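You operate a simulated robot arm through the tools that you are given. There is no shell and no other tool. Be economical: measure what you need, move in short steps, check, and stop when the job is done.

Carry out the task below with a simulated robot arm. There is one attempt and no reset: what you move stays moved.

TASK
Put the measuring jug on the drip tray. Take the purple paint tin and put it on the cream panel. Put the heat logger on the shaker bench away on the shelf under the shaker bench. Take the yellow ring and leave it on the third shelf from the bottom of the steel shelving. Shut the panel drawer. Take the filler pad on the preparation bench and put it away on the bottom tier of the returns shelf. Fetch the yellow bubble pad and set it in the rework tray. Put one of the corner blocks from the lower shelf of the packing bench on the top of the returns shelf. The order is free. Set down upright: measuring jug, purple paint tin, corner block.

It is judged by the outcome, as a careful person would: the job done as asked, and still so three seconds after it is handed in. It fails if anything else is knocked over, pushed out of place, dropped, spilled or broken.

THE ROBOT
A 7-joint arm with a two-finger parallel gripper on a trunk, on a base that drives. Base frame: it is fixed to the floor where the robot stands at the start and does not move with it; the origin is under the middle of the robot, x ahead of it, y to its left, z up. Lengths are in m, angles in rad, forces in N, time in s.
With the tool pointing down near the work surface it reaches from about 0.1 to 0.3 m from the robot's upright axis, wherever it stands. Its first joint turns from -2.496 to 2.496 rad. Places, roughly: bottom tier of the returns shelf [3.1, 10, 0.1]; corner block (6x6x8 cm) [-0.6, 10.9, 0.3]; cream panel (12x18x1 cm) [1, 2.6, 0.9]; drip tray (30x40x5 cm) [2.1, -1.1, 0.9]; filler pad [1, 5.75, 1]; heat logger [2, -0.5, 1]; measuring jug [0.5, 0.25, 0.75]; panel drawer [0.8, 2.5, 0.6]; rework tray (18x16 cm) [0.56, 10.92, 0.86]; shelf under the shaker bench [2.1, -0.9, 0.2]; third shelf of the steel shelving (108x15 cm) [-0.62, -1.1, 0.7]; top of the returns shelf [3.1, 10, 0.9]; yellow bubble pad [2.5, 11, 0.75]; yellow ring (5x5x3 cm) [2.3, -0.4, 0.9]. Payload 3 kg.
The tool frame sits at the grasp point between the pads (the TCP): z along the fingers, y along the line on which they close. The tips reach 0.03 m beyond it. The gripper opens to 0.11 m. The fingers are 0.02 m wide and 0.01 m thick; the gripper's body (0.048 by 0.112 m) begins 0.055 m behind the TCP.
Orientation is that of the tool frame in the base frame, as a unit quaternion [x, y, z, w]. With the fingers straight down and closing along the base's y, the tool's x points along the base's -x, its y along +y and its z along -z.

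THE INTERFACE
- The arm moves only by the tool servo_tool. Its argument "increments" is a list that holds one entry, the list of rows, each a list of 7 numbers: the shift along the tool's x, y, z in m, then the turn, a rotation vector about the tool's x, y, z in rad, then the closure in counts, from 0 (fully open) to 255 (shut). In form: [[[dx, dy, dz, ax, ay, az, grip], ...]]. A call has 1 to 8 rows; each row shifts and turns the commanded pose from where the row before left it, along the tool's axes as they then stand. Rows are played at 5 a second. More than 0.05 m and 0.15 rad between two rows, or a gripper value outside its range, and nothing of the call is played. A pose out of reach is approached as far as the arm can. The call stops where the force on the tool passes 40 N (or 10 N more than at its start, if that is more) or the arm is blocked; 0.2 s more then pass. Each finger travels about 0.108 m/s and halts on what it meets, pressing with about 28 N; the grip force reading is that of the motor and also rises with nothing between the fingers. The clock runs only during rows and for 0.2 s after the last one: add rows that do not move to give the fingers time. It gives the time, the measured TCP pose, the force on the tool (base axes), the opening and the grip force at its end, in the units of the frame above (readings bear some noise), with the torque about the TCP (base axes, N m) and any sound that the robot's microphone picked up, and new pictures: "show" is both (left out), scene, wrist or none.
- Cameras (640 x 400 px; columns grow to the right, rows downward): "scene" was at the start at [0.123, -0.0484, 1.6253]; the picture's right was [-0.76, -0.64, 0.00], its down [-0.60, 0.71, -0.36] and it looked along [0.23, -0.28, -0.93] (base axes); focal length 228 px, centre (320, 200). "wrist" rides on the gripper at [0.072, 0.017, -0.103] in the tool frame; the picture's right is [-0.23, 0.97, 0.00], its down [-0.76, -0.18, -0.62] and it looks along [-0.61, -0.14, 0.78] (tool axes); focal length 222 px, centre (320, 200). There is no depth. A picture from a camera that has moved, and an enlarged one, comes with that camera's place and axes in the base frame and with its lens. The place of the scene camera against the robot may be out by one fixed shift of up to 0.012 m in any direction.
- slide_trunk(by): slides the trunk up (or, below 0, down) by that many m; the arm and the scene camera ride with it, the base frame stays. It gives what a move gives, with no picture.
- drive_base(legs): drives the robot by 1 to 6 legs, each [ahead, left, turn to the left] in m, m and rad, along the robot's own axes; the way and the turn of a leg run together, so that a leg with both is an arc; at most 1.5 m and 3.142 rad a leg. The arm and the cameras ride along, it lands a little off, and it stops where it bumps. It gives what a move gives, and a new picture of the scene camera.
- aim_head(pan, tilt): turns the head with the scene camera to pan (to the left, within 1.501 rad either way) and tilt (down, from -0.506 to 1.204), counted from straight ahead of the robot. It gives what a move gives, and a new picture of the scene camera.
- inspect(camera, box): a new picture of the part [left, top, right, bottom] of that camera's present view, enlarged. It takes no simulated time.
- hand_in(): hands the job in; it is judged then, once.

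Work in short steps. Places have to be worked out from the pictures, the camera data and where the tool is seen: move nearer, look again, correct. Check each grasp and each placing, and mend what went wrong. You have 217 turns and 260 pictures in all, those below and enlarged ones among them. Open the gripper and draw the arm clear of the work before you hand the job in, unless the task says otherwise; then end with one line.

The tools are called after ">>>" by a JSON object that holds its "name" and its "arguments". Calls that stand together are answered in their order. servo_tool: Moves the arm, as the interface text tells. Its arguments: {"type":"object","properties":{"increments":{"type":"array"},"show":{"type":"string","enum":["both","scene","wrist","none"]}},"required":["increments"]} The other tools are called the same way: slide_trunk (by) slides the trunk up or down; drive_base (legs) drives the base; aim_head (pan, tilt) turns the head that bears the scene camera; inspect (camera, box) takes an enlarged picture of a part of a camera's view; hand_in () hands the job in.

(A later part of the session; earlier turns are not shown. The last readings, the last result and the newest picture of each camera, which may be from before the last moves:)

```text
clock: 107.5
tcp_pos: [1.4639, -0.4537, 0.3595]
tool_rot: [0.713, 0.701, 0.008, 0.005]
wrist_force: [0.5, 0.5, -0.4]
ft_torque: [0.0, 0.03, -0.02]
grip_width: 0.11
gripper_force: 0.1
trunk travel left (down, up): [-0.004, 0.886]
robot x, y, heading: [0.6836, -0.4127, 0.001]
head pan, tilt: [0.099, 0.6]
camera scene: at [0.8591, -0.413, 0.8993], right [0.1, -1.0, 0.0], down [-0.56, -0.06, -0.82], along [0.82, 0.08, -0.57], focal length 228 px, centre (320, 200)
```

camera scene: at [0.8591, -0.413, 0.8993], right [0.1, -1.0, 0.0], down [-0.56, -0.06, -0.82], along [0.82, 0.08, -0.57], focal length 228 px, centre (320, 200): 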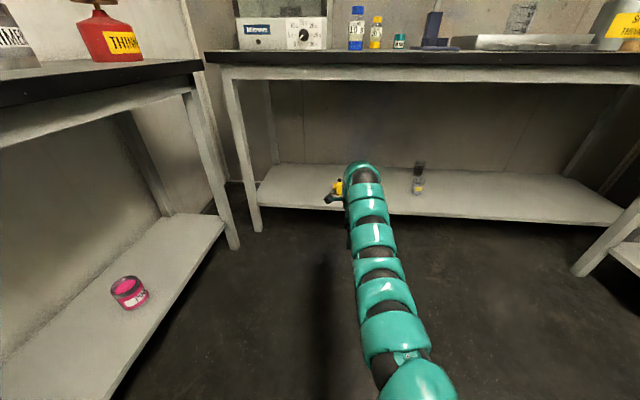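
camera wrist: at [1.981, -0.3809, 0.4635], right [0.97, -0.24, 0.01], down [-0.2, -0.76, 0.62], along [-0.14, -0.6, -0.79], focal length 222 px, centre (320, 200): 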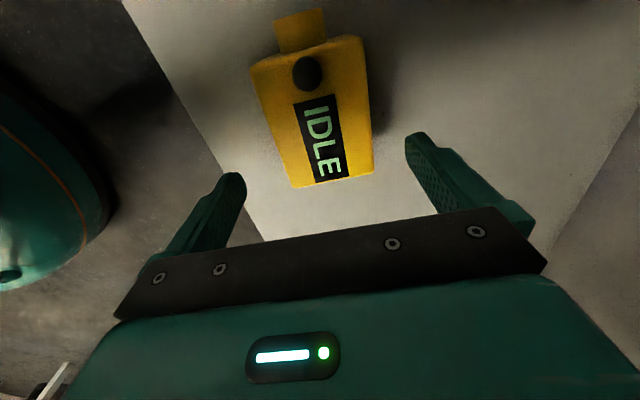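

Logger placed on the shelf. Now raise the trunk and approach above the ring at (2.256,−0.445).

>>> {"name": "slide_trunk", "arguments": {"by": 0.4}}

>>> {"name": "slide_trunk", "arguments": {"by": 0.4}}

>>> {"name": "drive_base", "arguments": {"legs": [[0.6, 0.0, 0]]}}

>>> {"name": "servo_tool", "arguments": {"increments": [[[0, 0.03, 0, 0, 0, 0, 0], [0, 0.03, 0, 0, 0, 0, 0], [0, 0.03, 0, 0, 0, 0, 0]]], "show": "both"}}

```text
clock: 111.4
tcp_pos: [1.4646, -0.4548, 0.7592]
tool_rot: [0.714, 0.7, 0.008, 0.005]
wrist_force: [1.2, -0.3, -0.1]
ft_torque: [0.0, 0.01, -0.03]
grip_width: 0.1099
gripper_force: 0.0
trunk travel left (down, up): [-0.404, 0.486]
robot x, y, heading: [0.6867, -0.4186, -0.002]
head pan, tilt: [0.099, 0.6]
```

```text
clock: 115.2
tcp_pos: [1.4652, -0.4529, 1.1589]
tool_rot: [0.713, 0.701, 0.008, 0.006]
wrist_force: [-0.4, 0.1, -0.1]
ft_torque: [-0.01, 0.0, 0.02]
grip_width: 0.1101
gripper_force: 0.0
trunk travel left (down, up): [-0.804, 0.086]
robot x, y, heading: [0.6784, -0.4161, 0.002]
head pan, tilt: [0.099, 0.6]
```

```text
clock: 118.6
tcp_pos: [2.069, -0.4477, 1.159]
tool_rot: [0.711, 0.703, 0.008, 0.003]
wrist_force: [-0.1, 0.1, 0.1]
ft_torque: [0.0, 0.04, 0.03]
grip_width: 0.1099
gripper_force: 0.0
trunk travel left (down, up): [-0.804, 0.086]
robot x, y, heading: [1.2881, -0.418, 0.005]
head pan, tilt: [0.099, 0.6]
camera scene: at [1.4634, -0.4107, 1.6992], right [0.1, -0.99, 0.0], down [-0.56, -0.06, -0.82], along [0.82, 0.09, -0.57], focal length 228 px, centre (320, 200)
```

scene: 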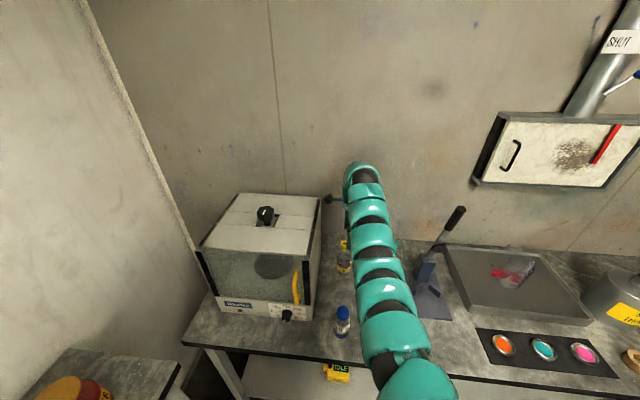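

```text
clock: 119.4
tcp_pos: [2.0857, -0.4481, 1.1587]
tool_rot: [0.712, 0.703, 0.008, 0.003]
wrist_force: [-0.4, -0.1, 0.2]
ft_torque: [-0.02, 0.01, 0.0]
grip_width: 0.1102
gripper_force: 0.0
out of reach, approached as far as the arm can: row 1, 2, 3
trunk travel left (down, up): [-0.804, 0.086]
robot x, y, heading: [1.2855, -0.4159, 0.001]
head pan, tilt: [0.099, 0.6]
camera scene: at [1.4631, -0.4118, 1.6992], right [0.1, -0.99, 0.0], down [-0.56, -0.06, -0.82], along [0.82, 0.09, -0.57], focal length 228 px, centre (320, 200)
camera wrist: at [2.1037, -0.3778, 1.2635], right [0.97, -0.24, 0.01], down [-0.2, -0.76, 0.62], along [-0.14, -0.6, -0.79], focal length 222 px, centre (320, 200)
```

scene: 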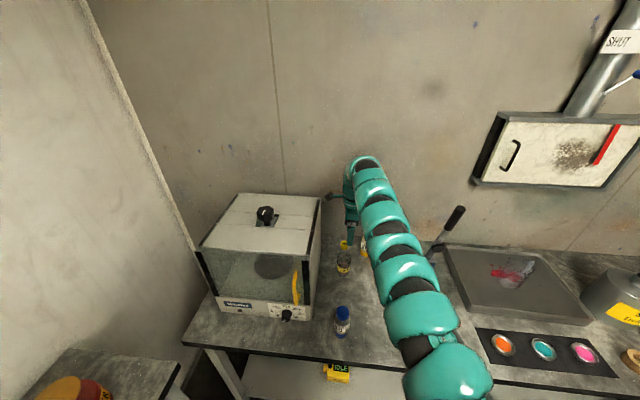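
wrist: 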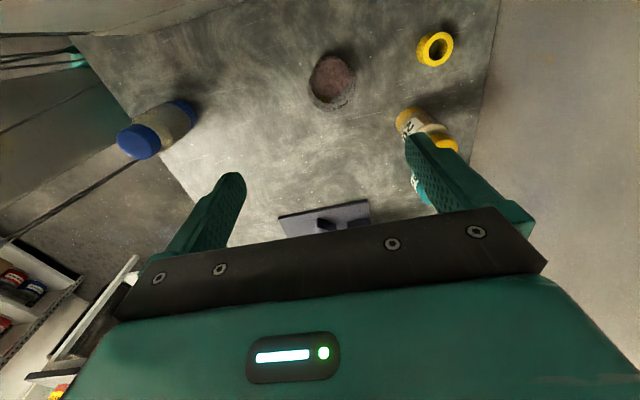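

Max reach is ~0.80, ring confirmed at (2.26,−0.442). Drive another 0.18 forward.

>>> {"name": "drive_base", "arguments": {"legs": [[0.1, 0.0, 0], [0.075, 0.0, 0]]}}

>>> {"name": "servo_tool", "arguments": {"increments": [[[0, 0, 0, 0, 0, 0, 0]]], "show": "wrist"}}

```text
clock: 121.2
tcp_pos: [2.2614, -0.445, 1.1573]
tool_rot: [0.71, 0.704, 0.008, 0.004]
wrist_force: [0.1, 0.7, -0.7]
ft_torque: [0.01, 0.0, -0.01]
grip_width: 0.1101
gripper_force: 0.2
trunk travel left (down, up): [-0.804, 0.086]
robot x, y, heading: [1.464, -0.4124, 0.005]
head pan, tilt: [0.099, 0.6]
camera scene: at [1.6395, -0.4094, 1.699], right [0.11, -0.99, 0.0], down [-0.56, -0.06, -0.82], along [0.82, 0.09, -0.57], focal length 228 px, centre (320, 200)
```

scene: 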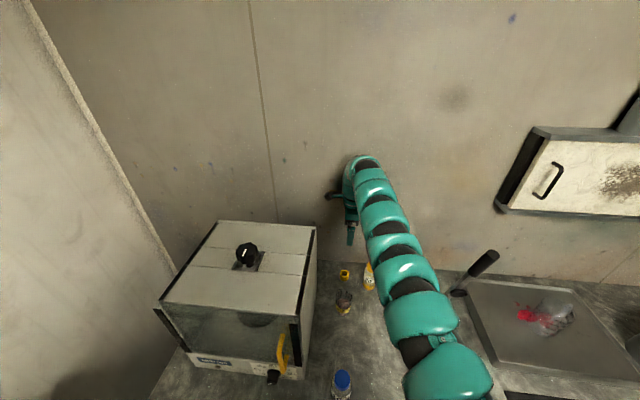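

```text
clock: 121.6
tcp_pos: [2.2616, -0.4464, 1.1599]
tool_rot: [0.71, 0.704, 0.008, 0.004]
wrist_force: [-0.3, 0.3, -0.2]
ft_torque: [0.0, 0.02, 0.04]
grip_width: 0.11
gripper_force: 0.1
trunk travel left (down, up): [-0.804, 0.086]
robot x, y, heading: [1.4614, -0.4127, 0.007]
head pan, tilt: [0.099, 0.6]
camera wrist: at [2.2784, -0.3741, 1.2633], right [0.97, -0.24, 0.01], down [-0.19, -0.76, 0.62], along [-0.13, -0.6, -0.79], focal length 222 px, centre (320, 200)
```

wrist: 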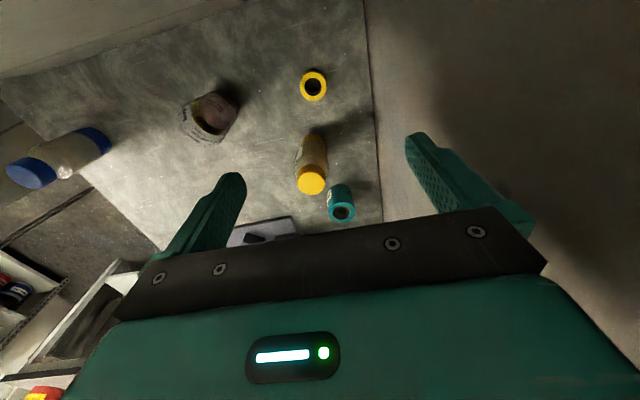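

Ring ≈(2.257,−0.443); wall is near (x≈2.35) so pre-close a bit to 0.075. Descend to TCP≈0.93 and look.

>>> {"name": "servo_tool", "arguments": {"increments": [[[0.003, -0.004, 0, 0, 0, 0, 40], [0, 0, 0, 0, 0, 0, 80], [0, 0, 0, 0, 0, 0, 80]]], "show": "none"}}

>>> {"name": "slide_trunk", "arguments": {"by": -0.21}}

>>> {"name": "servo_tool", "arguments": {"increments": [[[0, 0, 0, 0, 0, 0, 80]]], "show": "both"}}

```text
clock: 122.4
tcp_pos: [2.2567, -0.4425, 1.1602]
tool_rot: [0.711, 0.704, 0.008, 0.004]
wrist_force: [-0.7, -0.3, -1.0]
ft_torque: [-0.02, 0.02, 0.0]
grip_width: 0.0757
gripper_force: 0.1
trunk travel left (down, up): [-0.804, 0.086]
robot x, y, heading: [1.4633, -0.4121, 0.011]
head pan, tilt: [0.099, 0.6]
```

```text
clock: 124.6
tcp_pos: [2.2571, -0.4438, 0.95]
tool_rot: [0.71, 0.704, 0.008, 0.003]
wrist_force: [-0.4, 0.1, 0.6]
ft_torque: [0.02, 0.0, 0.0]
grip_width: 0.0756
gripper_force: 0.3
trunk travel left (down, up): [-0.594, 0.296]
robot x, y, heading: [1.4609, -0.4113, 0.004]
head pan, tilt: [0.099, 0.6]
```

```text
clock: 125.0
tcp_pos: [2.2567, -0.4425, 0.9497]
tool_rot: [0.71, 0.704, 0.008, 0.004]
wrist_force: [0.6, 1.0, -0.2]
ft_torque: [0.0, -0.03, -0.01]
grip_width: 0.0758
gripper_force: 0.0
trunk travel left (down, up): [-0.594, 0.296]
robot x, y, heading: [1.4645, -0.4118, 0.005]
head pan, tilt: [0.099, 0.6]
camera scene: at [1.6374, -0.4093, 1.4893], right [0.11, -0.99, 0.0], down [-0.56, -0.06, -0.82], along [0.82, 0.09, -0.57], focal length 228 px, centre (320, 200)
camera wrist: at [2.2739, -0.3709, 1.054], right [0.97, -0.24, 0.01], down [-0.19, -0.76, 0.62], along [-0.13, -0.6, -0.79], focal length 222 px, centre (320, 200)
```

scene: 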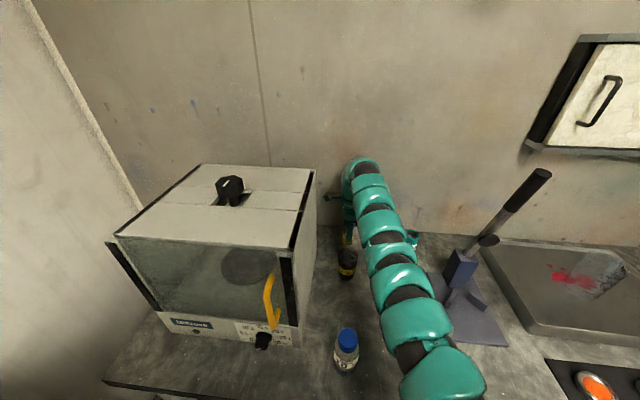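
wrist: 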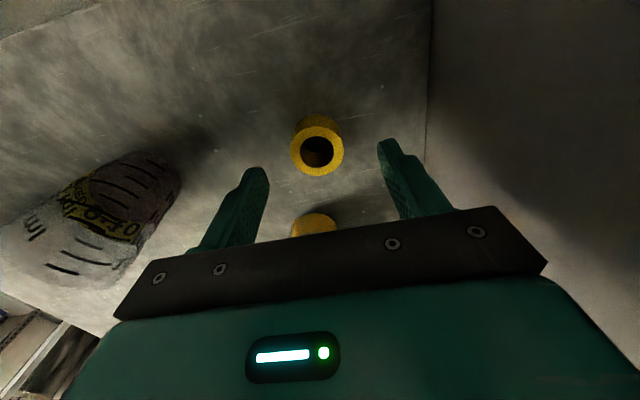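

Well aligned; ring top ≈0.89. Descend slowly by servo watching the force.

>>> {"name": "servo_tool", "arguments": {"increments": [[[0, 0, 0.02, 0, 0, 0, 80], [0, 0, 0.015, 0, 0, 0, 80], [0, 0, 0.01, 0, 0, 0, 80], [0, 0, 0.01, 0, 0, 0, 80], [0, 0, 0, 0, 0, 0, 80]]], "show": "wrist"}}

```text
clock: 126.0
tcp_pos: [2.259, -0.443, 0.9106]
tool_rot: [0.711, 0.703, 0.014, 0.008]
wrist_force: [-7.1, -1.8, 28.2]
ft_torque: [-0.22, 1.62, 0.05]
grip_width: 0.0793
gripper_force: 3.5
trunk travel left (down, up): [-0.594, 0.296]
robot x, y, heading: [1.4622, -0.4158, 0.002]
head pan, tilt: [0.099, 0.6]
stopped in row 4: the force on the tool passed its limit at 51 N (the readings are from after the stop); the commanded pose is now the measured one
camera wrist: at [2.2745, -0.3712, 1.0162], right [0.97, -0.24, 0.03], down [-0.2, -0.77, 0.61], along [-0.12, -0.6, -0.79], focal length 222 px, centre (320, 200)
```

wrist: 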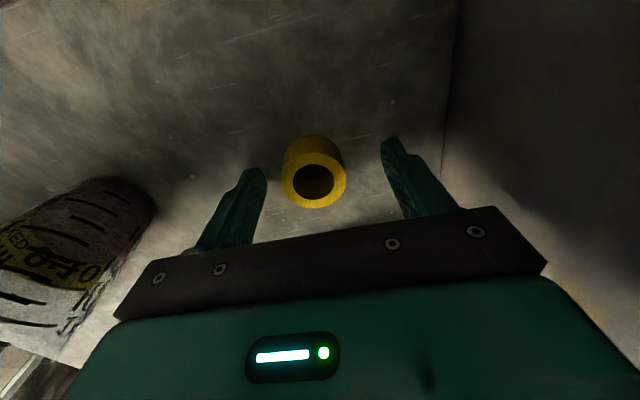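

Fingertips touched the bench (z≈0.88). Raise 4 mm and close on the ring.

>>> {"name": "servo_tool", "arguments": {"increments": [[[0, 0, -0.004, 0, 0, 0, 80], [0, 0, -0.002, 0, 0, 0, 130], [0, 0, 0, 0, 0, 0, 200], [0, 0, 0, 0, 0, 0, 255], [0, 0, 0, 0, 0, 0, 255], [0, 0, 0, 0, 0, 0, 255]]], "show": "wrist"}}

```text
clock: 127.3
tcp_pos: [2.2611, -0.4435, 0.9117]
tool_rot: [0.71, 0.704, 0.012, 0.006]
wrist_force: [-1.0, 0.2, 0.1]
ft_torque: [0.01, 0.03, -0.03]
grip_width: 0.04
gripper_force: 28.5
trunk travel left (down, up): [-0.594, 0.296]
robot x, y, heading: [1.463, -0.4142, 0.011]
head pan, tilt: [0.099, 0.6]
camera wrist: at [2.2761, -0.3713, 1.0167], right [0.97, -0.24, 0.02], down [-0.2, -0.76, 0.61], along [-0.13, -0.6, -0.79], focal length 222 px, centre (320, 200)
```

wrist: 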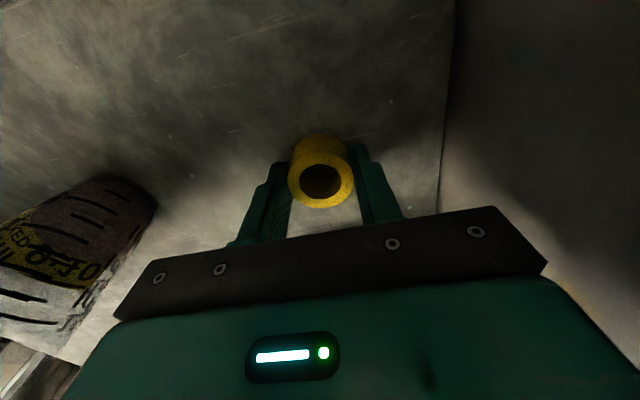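

Ring gripped (0.04). Lift, back off, and turn to face the steel shelving behind.

>>> {"name": "slide_trunk", "arguments": {"by": 0.25}}

>>> {"name": "drive_base", "arguments": {"legs": [[-0.8, 0.0, 0], [0, -0.2, 0], [0, 0, -3.0]]}}

>>> {"name": "aim_head", "arguments": {"pan": 0.3, "tilt": 0.5}}

```text
clock: 129.9
tcp_pos: [2.2601, -0.4431, 1.1621]
tool_rot: [0.71, 0.704, 0.012, 0.006]
wrist_force: [-0.5, -0.3, 0.0]
ft_torque: [-0.05, -0.01, -0.01]
grip_width: 0.0397
gripper_force: 27.7
trunk travel left (down, up): [-0.844, 0.046]
robot x, y, heading: [1.4627, -0.4173, 0.005]
head pan, tilt: [0.099, 0.6]
```

```text
clock: 142.4
tcp_pos: [-0.1258, -0.7121, 1.1616]
tool_rot: [0.757, -0.653, -0.005, 0.012]
wrist_force: [0.1, 0.4, -0.1]
ft_torque: [0.0, 0.0, 0.0]
grip_width: 0.0402
gripper_force: 28.9
trunk travel left (down, up): [-0.844, 0.046]
robot x, y, heading: [0.6672, -0.6193, -2.978]
head pan, tilt: [0.099, 0.6]
camera scene: at [0.509, -0.6582, 1.7393], right [-0.26, 0.97, 0.0], down [0.55, 0.15, -0.82], along [-0.8, -0.21, -0.57], focal length 228 px, centre (320, 200)
```

scene: 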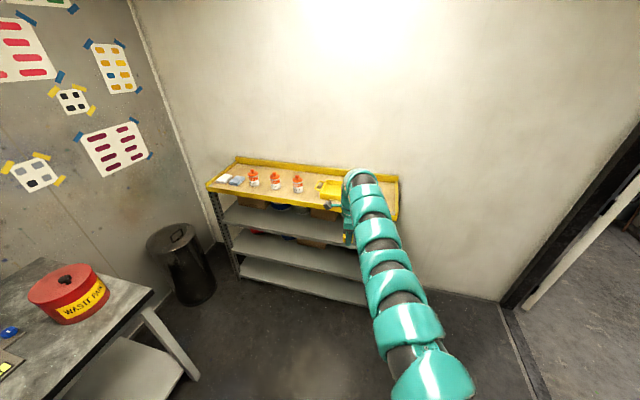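

```text
clock: 143.1
tcp_pos: [-0.127, -0.7121, 1.1614]
tool_rot: [0.757, -0.653, -0.005, 0.012]
wrist_force: [-0.5, -0.3, -0.2]
ft_torque: [-0.01, 0.0, -0.04]
grip_width: 0.0399
gripper_force: 28.1
trunk travel left (down, up): [-0.844, 0.046]
robot x, y, heading: [0.6676, -0.6168, -2.986]
head pan, tilt: [0.3, 0.499]
camera scene: at [0.5129, -0.6759, 1.7483], right [-0.45, 0.9, 0.0], down [0.43, 0.21, -0.88], along [-0.79, -0.39, -0.48], focal length 228 px, centre (320, 200)
```

scene: 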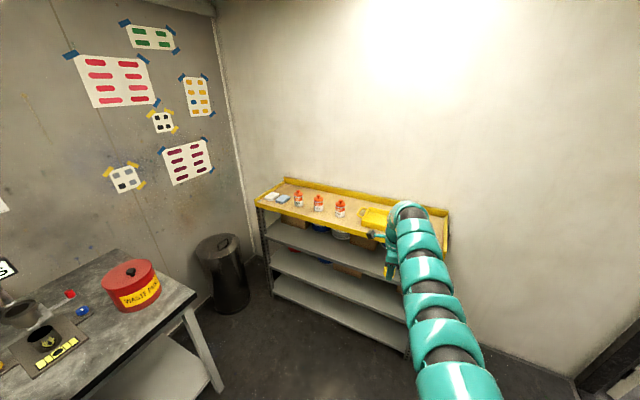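

Zoom on the shelving.

>>> {"name": "slide_trunk", "arguments": {"by": -0.4}}

>>> {"name": "inspect", "arguments": {"camera": "scene", "box": [220, 80, 480, 290]}}

```text
clock: 146.9
tcp_pos: [-0.1251, -0.7128, 0.7617]
tool_rot: [0.757, -0.653, -0.005, 0.013]
wrist_force: [0.3, 0.9, -0.4]
ft_torque: [0.01, 0.01, 0.03]
grip_width: 0.0401
gripper_force: 27.7
trunk travel left (down, up): [-0.444, 0.446]
robot x, y, heading: [0.6688, -0.6145, -2.978]
head pan, tilt: [0.3, 0.499]
```

```text
1.90 times, centred on (350, 185) of scene
camera zoom: at [0.5131, -0.676, 1.3484], right [-0.45, 0.89, 0.0], down [0.43, 0.21, -0.88], along [-0.79, -0.39, -0.48], focal length 435 px, centre (263, 229)
```

zoom: 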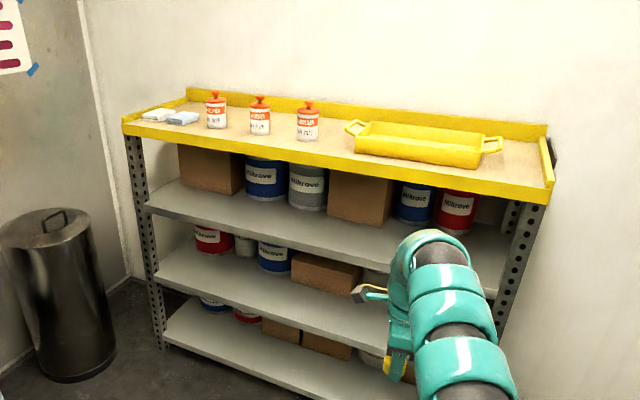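

Third shelf has a free front strip (x≈−0.55…−0.70) under the yellow top, so I need a ~45° forward-tilted approach. Yaw the tool back to align with the robot.

>>> {"name": "servo_tool", "arguments": {"increments": [[[0, 0, 0, 0, 0, -0.15, 255], [0, 0, 0, 0, 0, -0.15, 255], [0, 0, 0, 0, 0, -0.15, 255], [0, 0, 0, 0, 0, -0.15, 255], [0, 0, 0, 0, 0, -0.15, 255], [0, 0, 0, 0, 0, -0.15, 255], [0, 0, 0, 0, 0, -0.15, 255], [0, 0, 0, 0, 0, -0.15, 255]]], "show": "none"}}

>>> {"name": "servo_tool", "arguments": {"increments": [[[0, 0, 0, 0, 0, -0.15, 255], [0, 0, 0, 0, 0, -0.15, 255], [0, 0, 0, 0, 0, -0.07, 255], [0, 0, 0, 0, -0.15, 0, 255], [0, 0, 0, 0, -0.15, 0, 255], [0, 0, 0, 0, -0.15, 0, 255], [0, 0, 0, 0, -0.15, 0, 255], [0, 0, 0, 0, -0.15, 0, 255]]], "show": "wrist"}}

```text
clock: 148.7
tcp_pos: [-0.1249, -0.7116, 0.7613]
tool_rot: [0.994, -0.111, -0.011, 0.008]
wrist_force: [-0.2, -0.5, 0.0]
ft_torque: [0.0, -0.01, 0.02]
grip_width: 0.04
gripper_force: 27.8
trunk travel left (down, up): [-0.444, 0.446]
robot x, y, heading: [0.6678, -0.6187, -2.978]
head pan, tilt: [0.3, 0.499]
```

```text
clock: 150.5
tcp_pos: [-0.1248, -0.711, 0.7642]
tool_rot: [0.923, 0.065, -0.379, 0.031]
wrist_force: [0.2, -0.4, -0.8]
ft_torque: [-0.04, 0.01, -0.03]
grip_width: 0.0397
gripper_force: 27.8
trunk travel left (down, up): [-0.444, 0.446]
robot x, y, heading: [0.6674, -0.6167, -2.982]
head pan, tilt: [0.3, 0.499]
camera wrist: at [0.0013, -0.7103, 0.7863], right [-0.02, -0.99, 0.17], down [-0.13, 0.17, 0.98], along [-0.99, 0.0, -0.13], focal length 222 px, centre (320, 200)
```

wrist: 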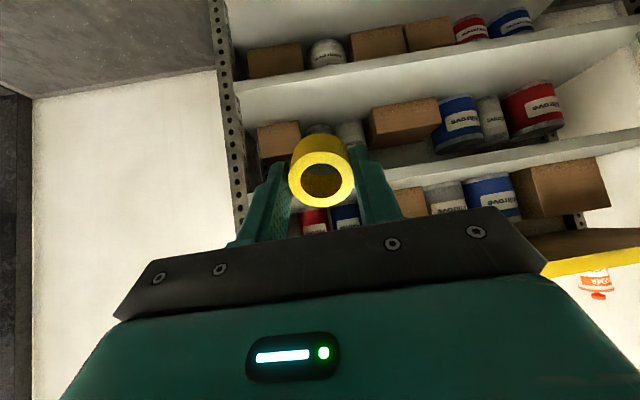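

Tool now tilted ~45°. Third shelf z≈0.70. Raise slightly, move left and forward partway.

>>> {"name": "slide_trunk", "arguments": {"by": 0.05}}

>>> {"name": "drive_base", "arguments": {"legs": [[0, 0.16, 0], [0.36, 0, 0]]}}

>>> {"name": "servo_tool", "arguments": {"increments": [[[0, 0, 0, 0, 0, 0, 255]]], "show": "wrist"}}

```text
clock: 151.5
tcp_pos: [-0.1251, -0.7127, 0.8121]
tool_rot: [0.923, 0.066, -0.377, 0.032]
wrist_force: [-0.9, 0.6, 0.5]
ft_torque: [0.02, -0.02, 0.0]
grip_width: 0.0395
gripper_force: 28.1
trunk travel left (down, up): [-0.494, 0.396]
robot x, y, heading: [0.6672, -0.6172, -2.976]
head pan, tilt: [0.3, 0.499]
```

```text
clock: 154.8
tcp_pos: [-0.4539, -0.9273, 0.8109]
tool_rot: [0.924, 0.065, -0.376, 0.032]
wrist_force: [0.1, -0.2, -0.2]
ft_torque: [0.0, -0.01, 0.01]
grip_width: 0.0398
gripper_force: 28.0
trunk travel left (down, up): [-0.494, 0.396]
robot x, y, heading: [0.3395, -0.8309, -2.979]
head pan, tilt: [0.3, 0.499]
camera scene: at [0.1833, -0.891, 1.3983], right [-0.45, 0.9, 0.0], down [0.43, 0.21, -0.88], along [-0.79, -0.39, -0.48], focal length 228 px, centre (320, 200)
```

scene: 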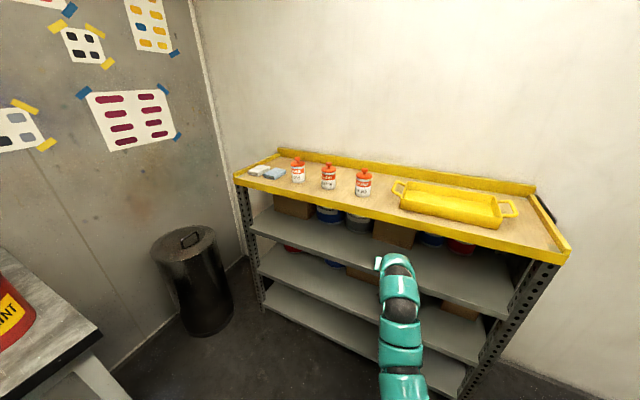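

```text
clock: 155.2
tcp_pos: [-0.4542, -0.9261, 0.8119]
tool_rot: [0.923, 0.064, -0.377, 0.03]
wrist_force: [0.7, 0.1, -0.5]
ft_torque: [0.0, 0.03, 0.02]
grip_width: 0.0399
gripper_force: 28.1
trunk travel left (down, up): [-0.494, 0.396]
robot x, y, heading: [0.3368, -0.831, -2.985]
head pan, tilt: [0.3, 0.499]
camera wrist: at [-0.328, -0.9255, 0.8359], right [-0.02, -0.99, 0.17], down [-0.13, 0.17, 0.98], along [-0.99, 0.0, -0.13], focal length 222 px, centre (320, 200)
```

wrist: 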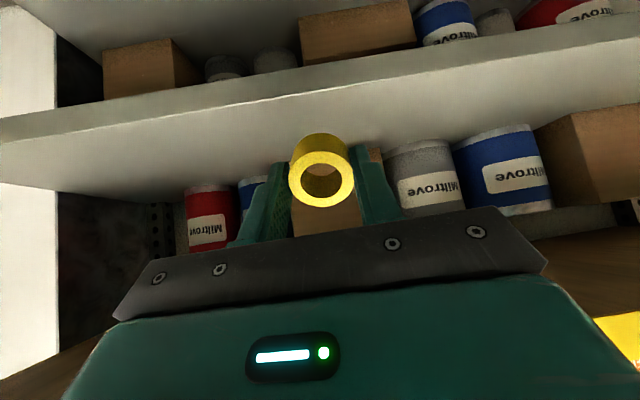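

Free strip x −0.54…−0.69 confirmed. Drive 0.15 in and lower to near contact.

>>> {"name": "drive_base", "arguments": {"legs": [[0.153, 0, 0]]}}

>>> {"name": "slide_trunk", "arguments": {"by": -0.05}}

>>> {"name": "servo_tool", "arguments": {"increments": [[[0, 0, 0, 0, 0, 0, 255]]], "show": "both"}}

```text
clock: 156.6
tcp_pos: [-0.6067, -0.9498, 0.8122]
tool_rot: [0.924, 0.066, -0.376, 0.031]
wrist_force: [-0.1, -0.9, 0.1]
ft_torque: [-0.01, -0.02, 0.0]
grip_width: 0.0397
gripper_force: 27.8
trunk travel left (down, up): [-0.494, 0.396]
robot x, y, heading: [0.1875, -0.857, -2.984]
head pan, tilt: [0.3, 0.499]
camera scene: at [0.032, -0.9155, 1.3982], right [-0.45, 0.9, 0.0], down [0.43, 0.21, -0.88], along [-0.79, -0.39, -0.48], focal length 228 px, centre (320, 200)
```

scene: 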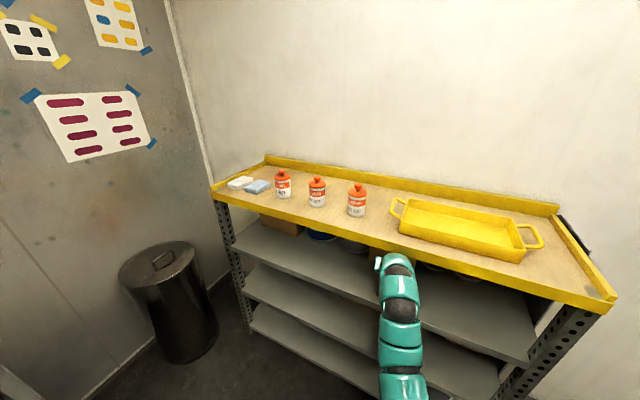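

```text
clock: 157.5
tcp_pos: [-0.6047, -0.9498, 0.7628]
tool_rot: [0.923, 0.065, -0.378, 0.031]
wrist_force: [-1.1, -0.3, -0.7]
ft_torque: [0.0, 0.03, -0.02]
grip_width: 0.0396
gripper_force: 28.3
trunk travel left (down, up): [-0.444, 0.446]
robot x, y, heading: [0.1841, -0.8562, -2.983]
head pan, tilt: [0.3, 0.499]
```

```text
clock: 157.9
tcp_pos: [-0.6058, -0.9507, 0.762]
tool_rot: [0.923, 0.066, -0.378, 0.032]
wrist_force: [-0.4, -0.3, -0.7]
ft_torque: [0.0, -0.01, 0.02]
grip_width: 0.0395
gripper_force: 27.9
trunk travel left (down, up): [-0.444, 0.446]
robot x, y, heading: [0.1831, -0.8555, -2.98]
head pan, tilt: [0.3, 0.499]
camera scene: at [0.0327, -0.9155, 1.3484], right [-0.45, 0.9, 0.0], down [0.43, 0.21, -0.88], along [-0.79, -0.39, -0.48], focal length 228 px, centre (320, 200)
camera wrist: at [-0.4791, -0.9496, 0.7858], right [-0.02, -0.99, 0.17], down [-0.13, 0.17, 0.98], along [-0.99, 0.0, -0.13], focal length 222 px, centre (320, 200)
```

scene: 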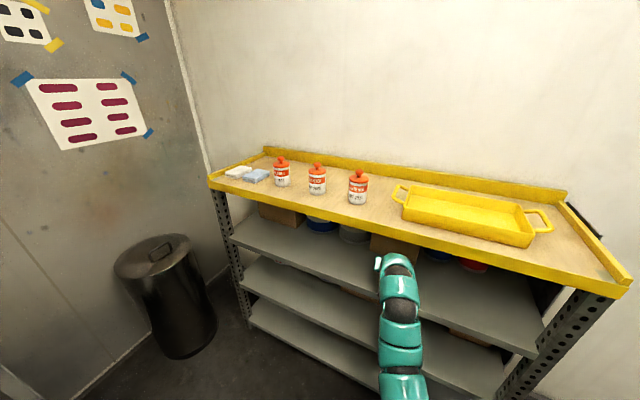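
wrist: 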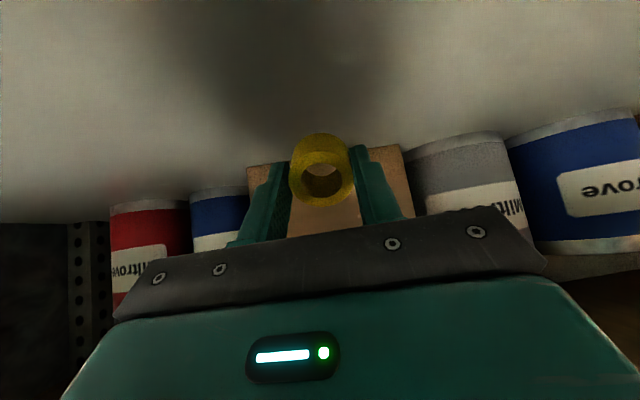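

Lower until light contact.

>>> {"name": "slide_trunk", "arguments": {"by": -0.012}}

>>> {"name": "slide_trunk", "arguments": {"by": -0.008}}

```text
clock: 158.5
tcp_pos: [-0.6048, -0.9512, 0.7501]
tool_rot: [0.924, 0.065, -0.377, 0.031]
wrist_force: [-0.5, -0.3, 0.4]
ft_torque: [-0.01, 0.01, 0.04]
grip_width: 0.0395
gripper_force: 27.9
trunk travel left (down, up): [-0.432, 0.458]
robot x, y, heading: [0.188, -0.857, -2.981]
head pan, tilt: [0.3, 0.499]
```

```text
clock: 159.1
tcp_pos: [-0.606, -0.951, 0.7429]
tool_rot: [0.923, 0.066, -0.377, 0.032]
wrist_force: [-1.4, 0.1, -0.8]
ft_torque: [-0.01, -0.03, 0.02]
grip_width: 0.0395
gripper_force: 28.0
trunk travel left (down, up): [-0.424, 0.466]
robot x, y, heading: [0.1864, -0.8538, -2.978]
head pan, tilt: [0.3, 0.499]
```

Not yet; continue lowering.

>>> {"name": "slide_trunk", "arguments": {"by": -0.006}}

>>> {"name": "slide_trunk", "arguments": {"by": -0.006}}

>>> {"name": "slide_trunk", "arguments": {"by": -0.006}}

```text
clock: 159.6
tcp_pos: [-0.605, -0.9511, 0.7375]
tool_rot: [0.923, 0.064, -0.378, 0.031]
wrist_force: [-1.4, -0.2, 6.4]
ft_torque: [-0.02, 0.1, 0.0]
grip_width: 0.0397
gripper_force: 28.1
trunk travel left (down, up): [-0.418, 0.472]
robot x, y, heading: [0.1855, -0.857, -2.981]
head pan, tilt: [0.3, 0.499]
```

```text
clock: 160.2
tcp_pos: [-0.6042, -0.9515, 0.7377]
tool_rot: [0.921, 0.064, -0.382, 0.032]
wrist_force: [-5.1, -0.9, 35.3]
ft_torque: [-0.3, 0.45, -0.06]
grip_width: 0.0394
gripper_force: 27.8
trunk travel left (down, up): [-0.412, 0.478]
robot x, y, heading: [0.1894, -0.8599, -2.983]
head pan, tilt: [0.3, 0.499]
```

```text
clock: 160.6
tcp_pos: [-0.6061, -0.9525, 0.733]
tool_rot: [0.92, 0.064, -0.385, 0.033]
wrist_force: [-2.5, -0.9, 12.8]
ft_torque: [-0.15, 0.2, 0.01]
grip_width: 0.0396
gripper_force: 27.7
trunk travel left (down, up): [-0.409, 0.481]
robot x, y, heading: [0.1843, -0.8545, -2.985]
head pan, tilt: [0.3, 0.499]
stopped: the force on the tool passed its limit at 52 N (the readings are from after the stop); the commanded pose is now the measured one
```

In contact. Open, let it settle, and look.

>>> {"name": "servo_tool", "arguments": {"increments": [[[0, 0, 0, 0, 0, 0, 150], [0, 0, 0, 0, 0, 0, 110], [0, 0, 0, 0, 0, 0, 60], [0, 0, 0, 0, 0, 0, 40], [0, 0, 0, 0, 0, 0, 40]]], "show": "wrist"}}

```text
clock: 161.8
tcp_pos: [-0.607, -0.9514, 0.7308]
tool_rot: [0.922, 0.063, -0.38, 0.032]
wrist_force: [0.1, 0.7, -0.4]
ft_torque: [-0.04, 0.03, -0.02]
grip_width: 0.0928
gripper_force: 0.0
trunk travel left (down, up): [-0.409, 0.481]
robot x, y, heading: [0.1862, -0.8537, -2.984]
head pan, tilt: [0.3, 0.499]
camera wrist: at [-0.48, -0.9496, 0.7528], right [-0.02, -0.99, 0.17], down [-0.12, 0.17, 0.98], along [-0.99, 0.0, -0.13], focal length 222 px, centre (320, 200)
```

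wrist: 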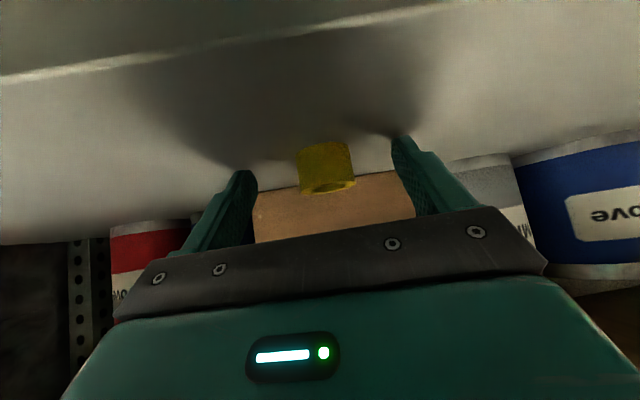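

Ring lies flat on the third shelf. Withdraw up-back along the tool axis, then drive back.

>>> {"name": "servo_tool", "arguments": {"increments": [[[0, 0, -0.03, 0, 0, 0, 40], [0, 0, -0.03, 0, 0, 0, 40], [0, 0, 0, 0, 0, 0, 0]]], "show": "none"}}

>>> {"name": "drive_base", "arguments": {"legs": [[-0.35, 0, 0]]}}

>>> {"name": "servo_tool", "arguments": {"increments": [[[0, 0, 0, 0, 0, 0, 0]]], "show": "wrist"}}

```text
clock: 162.6
tcp_pos: [-0.5635, -0.9446, 0.773]
tool_rot: [0.922, 0.064, -0.381, 0.032]
wrist_force: [0.2, 0.3, -0.5]
ft_torque: [0.02, 0.0, 0.01]
grip_width: 0.1098
gripper_force: 0.1
trunk travel left (down, up): [-0.409, 0.481]
robot x, y, heading: [0.1866, -0.8589, -2.981]
head pan, tilt: [0.3, 0.499]
```

```text
clock: 164.9
tcp_pos: [-0.2175, -0.8864, 0.7736]
tool_rot: [0.922, 0.063, -0.381, 0.031]
wrist_force: [-0.8, 0.1, 0.0]
ft_torque: [0.03, 0.06, 0.0]
grip_width: 0.1102
gripper_force: 0.0
trunk travel left (down, up): [-0.409, 0.481]
robot x, y, heading: [0.533, -0.798, -2.983]
head pan, tilt: [0.3, 0.499]
camera scene: at [0.3797, -0.859, 1.3126], right [-0.44, 0.9, 0.0], down [0.43, 0.21, -0.88], along [-0.79, -0.39, -0.48], focal length 228 px, centre (320, 200)
```

scene: 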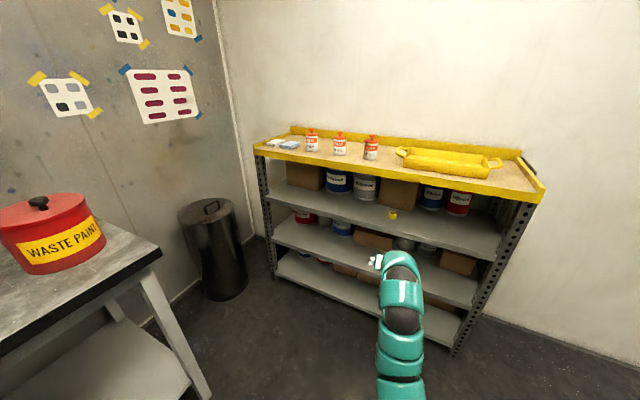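

```text
clock: 165.3
tcp_pos: [-0.2178, -0.8864, 0.7728]
tool_rot: [0.921, 0.064, -0.382, 0.032]
wrist_force: [0.9, -0.9, 0.4]
ft_torque: [0.0, 0.04, -0.01]
grip_width: 0.1098
gripper_force: 0.0
trunk travel left (down, up): [-0.409, 0.481]
robot x, y, heading: [0.5333, -0.8009, -2.983]
head pan, tilt: [0.3, 0.499]
camera wrist: at [-0.0912, -0.8861, 0.7951], right [-0.02, -0.99, 0.17], down [-0.12, 0.17, 0.98], along [-0.99, 0.0, -0.13], focal length 222 px, centre (320, 200)
```

wrist: 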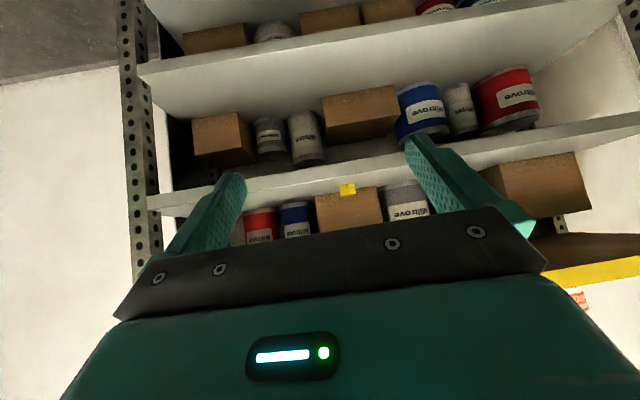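

Ring done. Untilt the tool, raise, and go to the small table with the purple tin at ≈(1.125,0.19).

>>> {"name": "servo_tool", "arguments": {"increments": [[[0, 0, 0, 0, 0.15, 0, 0], [0, 0, 0, 0, 0.15, 0, 0], [0, 0, 0, 0, 0.15, 0, 0], [0, 0, 0, 0, 0.15, 0, 0], [0, 0, 0, 0, 0.15, 0, 0], [0, 0, 0, 0, 0.03, 0, 0]]], "show": "none"}}

>>> {"name": "slide_trunk", "arguments": {"by": 0.4}}

>>> {"name": "drive_base", "arguments": {"legs": [[0, 0, -1.73], [0.15, -0.59, 0]]}}

>>> {"name": "servo_tool", "arguments": {"increments": [[[0, 0, 0, 0, 0, 0, 0]]], "show": "wrist"}}

```text
clock: 166.7
tcp_pos: [-0.2164, -0.8874, 0.7708]
tool_rot: [0.998, 0.07, 0.0, 0.005]
wrist_force: [-0.8, -1.0, 0.1]
ft_torque: [-0.01, -0.02, 0.03]
grip_width: 0.11
gripper_force: 0.2
trunk travel left (down, up): [-0.409, 0.481]
robot x, y, heading: [0.5282, -0.7992, -2.985]
head pan, tilt: [0.3, 0.499]
```

```text
clock: 170.5
tcp_pos: [-0.2187, -0.8866, 1.172]
tool_rot: [0.997, 0.071, -0.003, 0.005]
wrist_force: [-0.2, 0.2, -0.4]
ft_torque: [0.02, 0.0, 0.01]
grip_width: 0.1101
gripper_force: 0.0
trunk travel left (down, up): [-0.809, 0.081]
robot x, y, heading: [0.5339, -0.801, -2.985]
head pan, tilt: [0.3, 0.499]
```

```text
clock: 178.1
tcp_pos: [1.1379, 0.117, 1.1717]
tool_rot: [0.708, -0.707, -0.006, 0.001]
wrist_force: [-0.1, 0.4, -0.3]
ft_torque: [0.04, 0.0, -0.01]
grip_width: 0.11
gripper_force: 0.1
trunk travel left (down, up): [-0.809, 0.081]
robot x, y, heading: [1.117, -0.6382, 1.594]
head pan, tilt: [0.3, 0.499]
camera scene: at [1.0955, -0.4782, 1.7126], right [0.95, 0.31, 0.0], down [0.15, -0.45, -0.88], along [-0.28, 0.83, -0.48], focal length 228 px, centre (320, 200)
```

scene: 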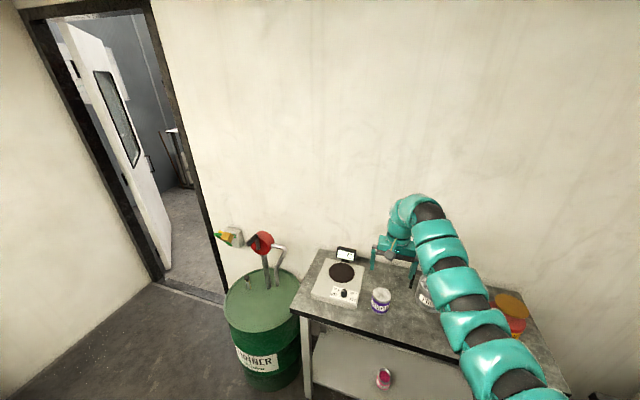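

```text
clock: 178.5
tcp_pos: [1.1367, 0.1171, 1.1718]
tool_rot: [0.707, -0.707, -0.006, 0.002]
wrist_force: [-0.6, 0.1, -1.3]
ft_torque: [0.04, -0.01, 0.0]
grip_width: 0.11
gripper_force: 0.0
trunk travel left (down, up): [-0.809, 0.081]
robot x, y, heading: [1.1163, -0.6428, 1.592]
head pan, tilt: [0.3, 0.499]
camera wrist: at [1.123, 0.0437, 1.2756], right [-0.97, 0.23, 0.01], down [0.18, 0.76, 0.62], along [0.13, 0.61, -0.78], focal length 222 px, centre (320, 200)
```

wrist: 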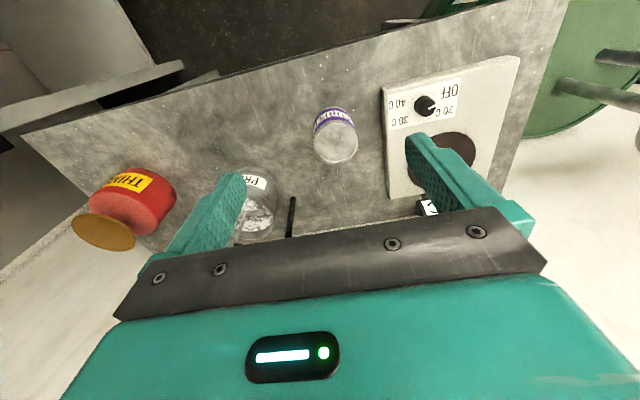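

Tin top centre ≈(1.128,0.225,0.89). Drive forward and descend partway.

>>> {"name": "drive_base", "arguments": {"legs": [[0.106, 0.008, 0]]}}

>>> {"name": "slide_trunk", "arguments": {"by": -0.13}}

>>> {"name": "servo_tool", "arguments": {"increments": [[[0, 0, 0, 0, 0, 0, 0]]], "show": "both"}}

```text
clock: 179.6
tcp_pos: [1.1271, 0.2234, 1.1721]
tool_rot: [0.708, -0.707, -0.005, 0.002]
wrist_force: [0.4, 0.6, -0.8]
ft_torque: [-0.04, 0.02, 0.01]
grip_width: 0.1099
gripper_force: 0.1
trunk travel left (down, up): [-0.809, 0.081]
robot x, y, heading: [1.1079, -0.5335, 1.589]
head pan, tilt: [0.3, 0.499]
camera scene: at [1.0846, -0.3709, 1.7125], right [0.95, 0.31, 0.0], down [0.15, -0.46, -0.88], along [-0.28, 0.83, -0.48], focal length 228 px, centre (320, 200)
```

scene: 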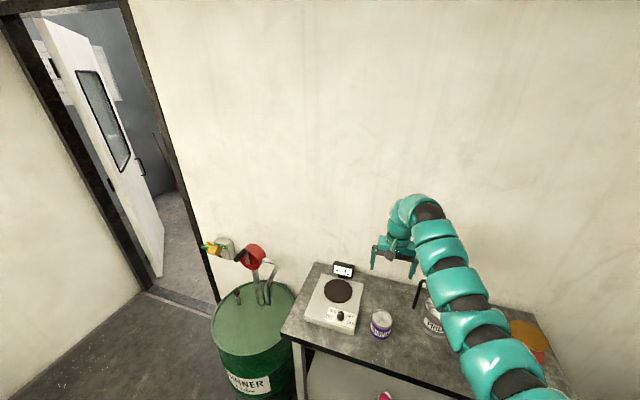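

```text
clock: 181.2
tcp_pos: [1.1277, 0.2222, 1.0431]
tool_rot: [0.708, -0.706, -0.006, 0.002]
wrist_force: [0.2, -0.4, 0.5]
ft_torque: [0.02, -0.02, 0.01]
grip_width: 0.1101
gripper_force: 0.0
trunk travel left (down, up): [-0.679, 0.211]
robot x, y, heading: [1.1048, -0.535, 1.59]
head pan, tilt: [0.3, 0.499]
```

```text
clock: 181.6
tcp_pos: [1.128, 0.2224, 1.0436]
tool_rot: [0.708, -0.706, -0.005, 0.002]
wrist_force: [0.2, -0.1, 0.4]
ft_torque: [0.01, 0.02, -0.02]
grip_width: 0.1099
gripper_force: 0.0
trunk travel left (down, up): [-0.679, 0.211]
robot x, y, heading: [1.1129, -0.5331, 1.592]
head pan, tilt: [0.3, 0.499]
camera scene: at [1.0848, -0.3725, 1.5826], right [0.95, 0.31, 0.0], down [0.15, -0.45, -0.88], along [-0.28, 0.83, -0.48], focal length 228 px, centre (320, 200)
camera wrist: at [1.1127, 0.1496, 1.1457], right [-0.97, 0.23, 0.01], down [0.18, 0.76, 0.62], along [0.13, 0.61, -0.78], focal length 222 px, centre (320, 200)
```

scene: 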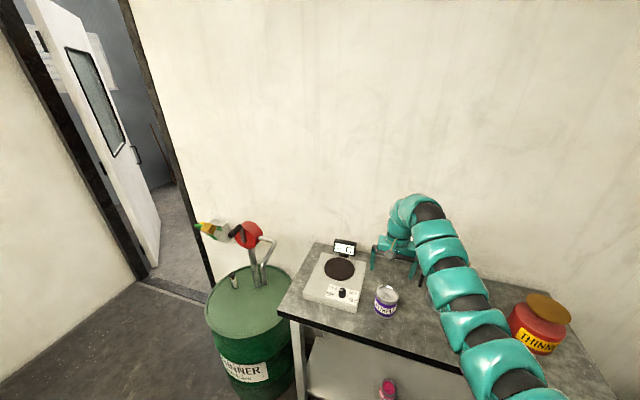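
wrist: 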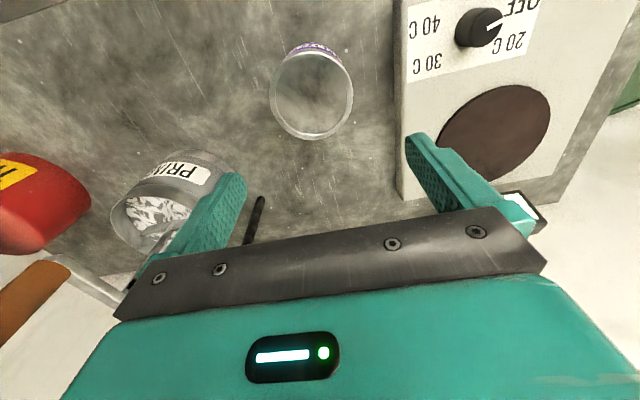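

Two wrist views put the tin top centre at (1.126,0.19,0.964). Shift −0.032 in y, descend to TCP≈0.935 and check.

>>> {"name": "servo_tool", "arguments": {"increments": [[[0.032, 0.002, 0, 0, 0, 0, 0], [0, 0, 0, 0, 0, 0, 0]]], "show": "wrist"}}

>>> {"name": "slide_trunk", "arguments": {"by": -0.08}}

>>> {"name": "servo_tool", "arguments": {"increments": [[[0, 0, 0, 0, 0, 0, 0]]], "show": "both"}}

```text
clock: 182.2
tcp_pos: [1.1245, 0.1909, 1.0418]
tool_rot: [-0.707, 0.708, 0.005, -0.003]
wrist_force: [0.0, 0.3, 0.1]
ft_torque: [-0.01, 0.0, 0.04]
grip_width: 0.11
gripper_force: 0.0
trunk travel left (down, up): [-0.679, 0.211]
robot x, y, heading: [1.1096, -0.5323, 1.592]
head pan, tilt: [0.3, 0.499]
camera wrist: at [1.1101, 0.1185, 1.145], right [-0.97, 0.23, 0.01], down [0.18, 0.76, 0.62], along [0.13, 0.61, -0.78], focal length 222 px, centre (320, 200)
```

wrist: 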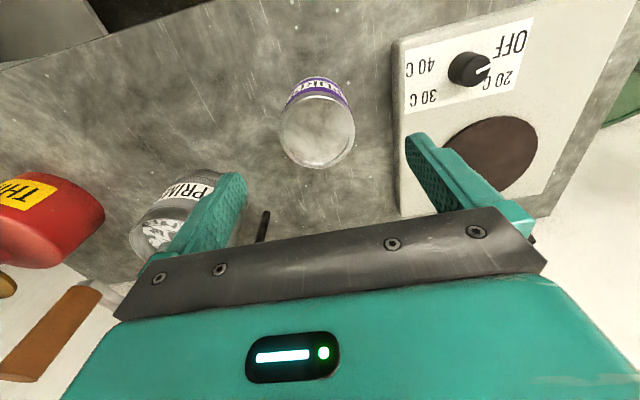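

```text
clock: 183.4
tcp_pos: [1.1251, 0.1911, 0.9622]
tool_rot: [0.707, -0.707, -0.006, 0.002]
wrist_force: [-0.4, 0.3, -0.2]
ft_torque: [0.01, 0.04, -0.01]
grip_width: 0.1099
gripper_force: 0.0
trunk travel left (down, up): [-0.599, 0.291]
robot x, y, heading: [1.1078, -0.5351, 1.589]
head pan, tilt: [0.3, 0.499]
```

```text
clock: 183.8
tcp_pos: [1.125, 0.1911, 0.9619]
tool_rot: [0.707, -0.707, -0.006, 0.001]
wrist_force: [0.0, 0.2, 0.1]
ft_torque: [-0.02, 0.0, -0.04]
grip_width: 0.1101
gripper_force: 0.1
trunk travel left (down, up): [-0.599, 0.291]
robot x, y, heading: [1.1075, -0.5325, 1.592]
head pan, tilt: [0.3, 0.499]
camera scene: at [1.0848, -0.3725, 1.5026], right [0.95, 0.31, 0.0], down [0.15, -0.45, -0.88], along [-0.28, 0.83, -0.48], focal length 228 px, centre (320, 200)
camera wrist: at [1.1104, 0.1179, 1.0655], right [-0.97, 0.23, 0.01], down [0.18, 0.76, 0.62], along [0.13, 0.61, -0.78], focal length 222 px, centre (320, 200)
```

scene: 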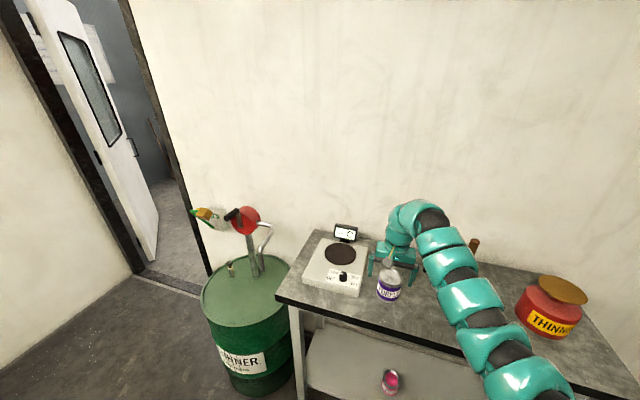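
wrist: 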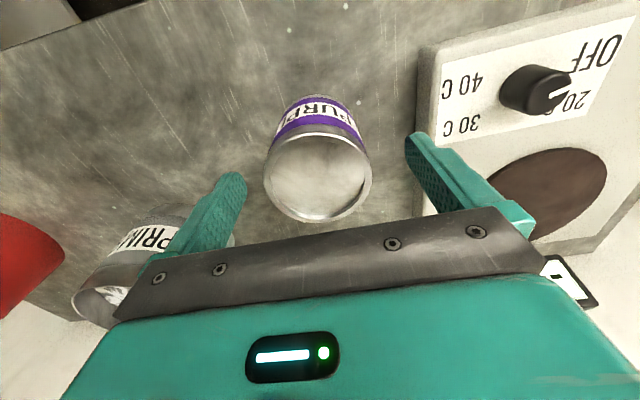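

Tin is centred between fingers (top ≈0.94). Lower 0.045 and close.

>>> {"name": "slide_trunk", "arguments": {"by": -0.042}}

>>> {"name": "servo_tool", "arguments": {"increments": [[[-0.005, 0, 0, 0, 0, 0, 0], [0, 0, 0, 0, 0, 0, 80], [0, 0, 0, 0, 0, 0, 150], [0, 0, 0, 0, 0, 0, 255], [0, 0, 0, 0, 0, 0, 255], [0, 0, 0, 0, 0, 0, 255]]], "show": "wrist"}}

```text
clock: 184.6
tcp_pos: [1.1257, 0.1895, 0.9211]
tool_rot: [0.708, -0.707, -0.006, 0.001]
wrist_force: [-0.3, -0.5, -0.7]
ft_torque: [-0.01, 0.01, -0.02]
grip_width: 0.11
gripper_force: 0.1
trunk travel left (down, up): [-0.557, 0.333]
robot x, y, heading: [1.1069, -0.5344, 1.591]
head pan, tilt: [0.3, 0.499]
```

```text
clock: 186.0
tcp_pos: [1.1256, 0.1969, 0.92]
tool_rot: [0.707, -0.707, -0.005, 0.001]
wrist_force: [2.2, 0.4, 1.9]
ft_torque: [0.08, -0.31, 0.0]
grip_width: 0.0701
gripper_force: 28.1
trunk travel left (down, up): [-0.557, 0.333]
robot x, y, heading: [1.1102, -0.5346, 1.589]
head pan, tilt: [0.3, 0.499]
camera wrist: at [1.1106, 0.1227, 1.0237], right [-0.97, 0.23, 0.01], down [0.18, 0.76, 0.63], along [0.13, 0.61, -0.78], focal length 222 px, centre (320, 200)
```

wrist: 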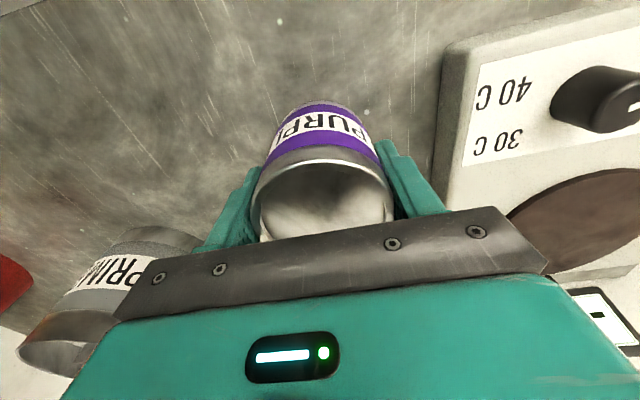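

Tin gripped (0.07). Lift, back off, and strafe toward the doorway; then look.

>>> {"name": "slide_trunk", "arguments": {"by": 0.25}}

>>> {"name": "drive_base", "arguments": {"legs": [[-0.22, 0, 0], [0, 0, -0.02], [0, 1.4, 0], [0, 0.15, 0]]}}

>>> {"name": "aim_head", "arguments": {"pan": 0, "tilt": 0.4}}

```text
clock: 188.6
tcp_pos: [1.1256, 0.1953, 1.1693]
tool_rot: [0.708, -0.706, -0.005, 0.002]
wrist_force: [-0.4, -0.1, -3.4]
ft_torque: [-0.04, 0.01, 0.0]
grip_width: 0.0701
gripper_force: 28.3
trunk travel left (down, up): [-0.807, 0.083]
robot x, y, heading: [1.1094, -0.533, 1.588]
head pan, tilt: [0.3, 0.499]
```

```text
clock: 197.3
tcp_pos: [-0.2447, -0.0129, 1.1683]
tool_rot: [0.709, -0.706, -0.004, 0.003]
wrist_force: [-0.2, 0.6, -3.4]
ft_torque: [0.01, 0.0, 0.03]
grip_width: 0.0704
gripper_force: 28.2
trunk travel left (down, up): [-0.807, 0.083]
robot x, y, heading: [-0.2571, -0.7426, 1.598]
head pan, tilt: [0.3, 0.499]
stopped in leg 3: the robot was blocked; the commanded pose is now the measured one
camera scene: at [-0.2817, -0.5808, 1.7105], right [0.95, 0.32, 0.0], down [0.15, -0.45, -0.88], along [-0.28, 0.83, -0.48], focal length 228 px, centre (320, 200)
```

scene: 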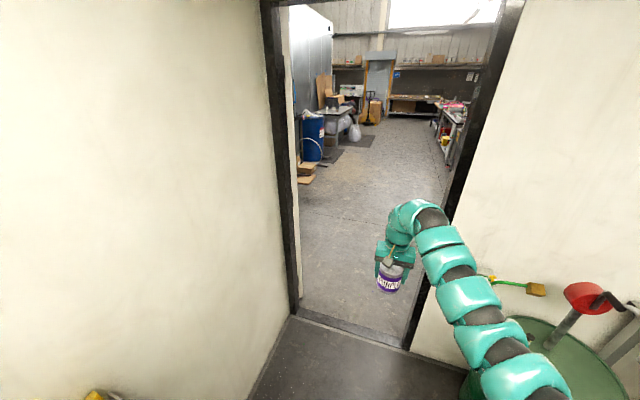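

```text
clock: 198.2
tcp_pos: [-0.246, -0.0132, 1.1689]
tool_rot: [0.709, -0.705, -0.005, 0.003]
wrist_force: [0.8, 0.3, -3.2]
ft_torque: [-0.01, -0.01, 0.01]
grip_width: 0.0705
gripper_force: 28.1
trunk travel left (down, up): [-0.807, 0.083]
robot x, y, heading: [-0.2582, -0.7429, 1.593]
head pan, tilt: [0.0, 0.4]
camera scene: at [-0.2562, -0.5754, 1.7197], right [1.0, 0.02, 0.0], down [0.01, -0.39, -0.92], along [-0.02, 0.92, -0.39], focal length 228 px, centre (320, 200)
```

scene: 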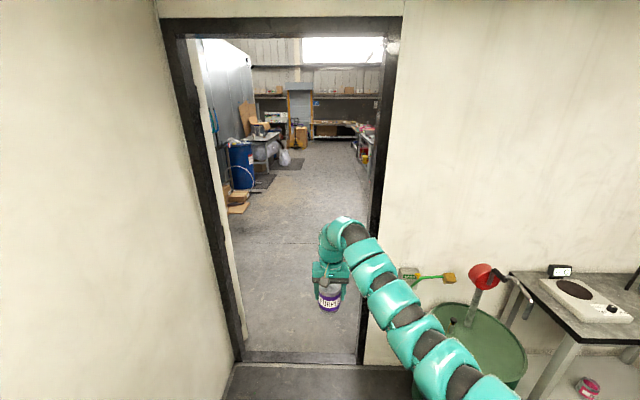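

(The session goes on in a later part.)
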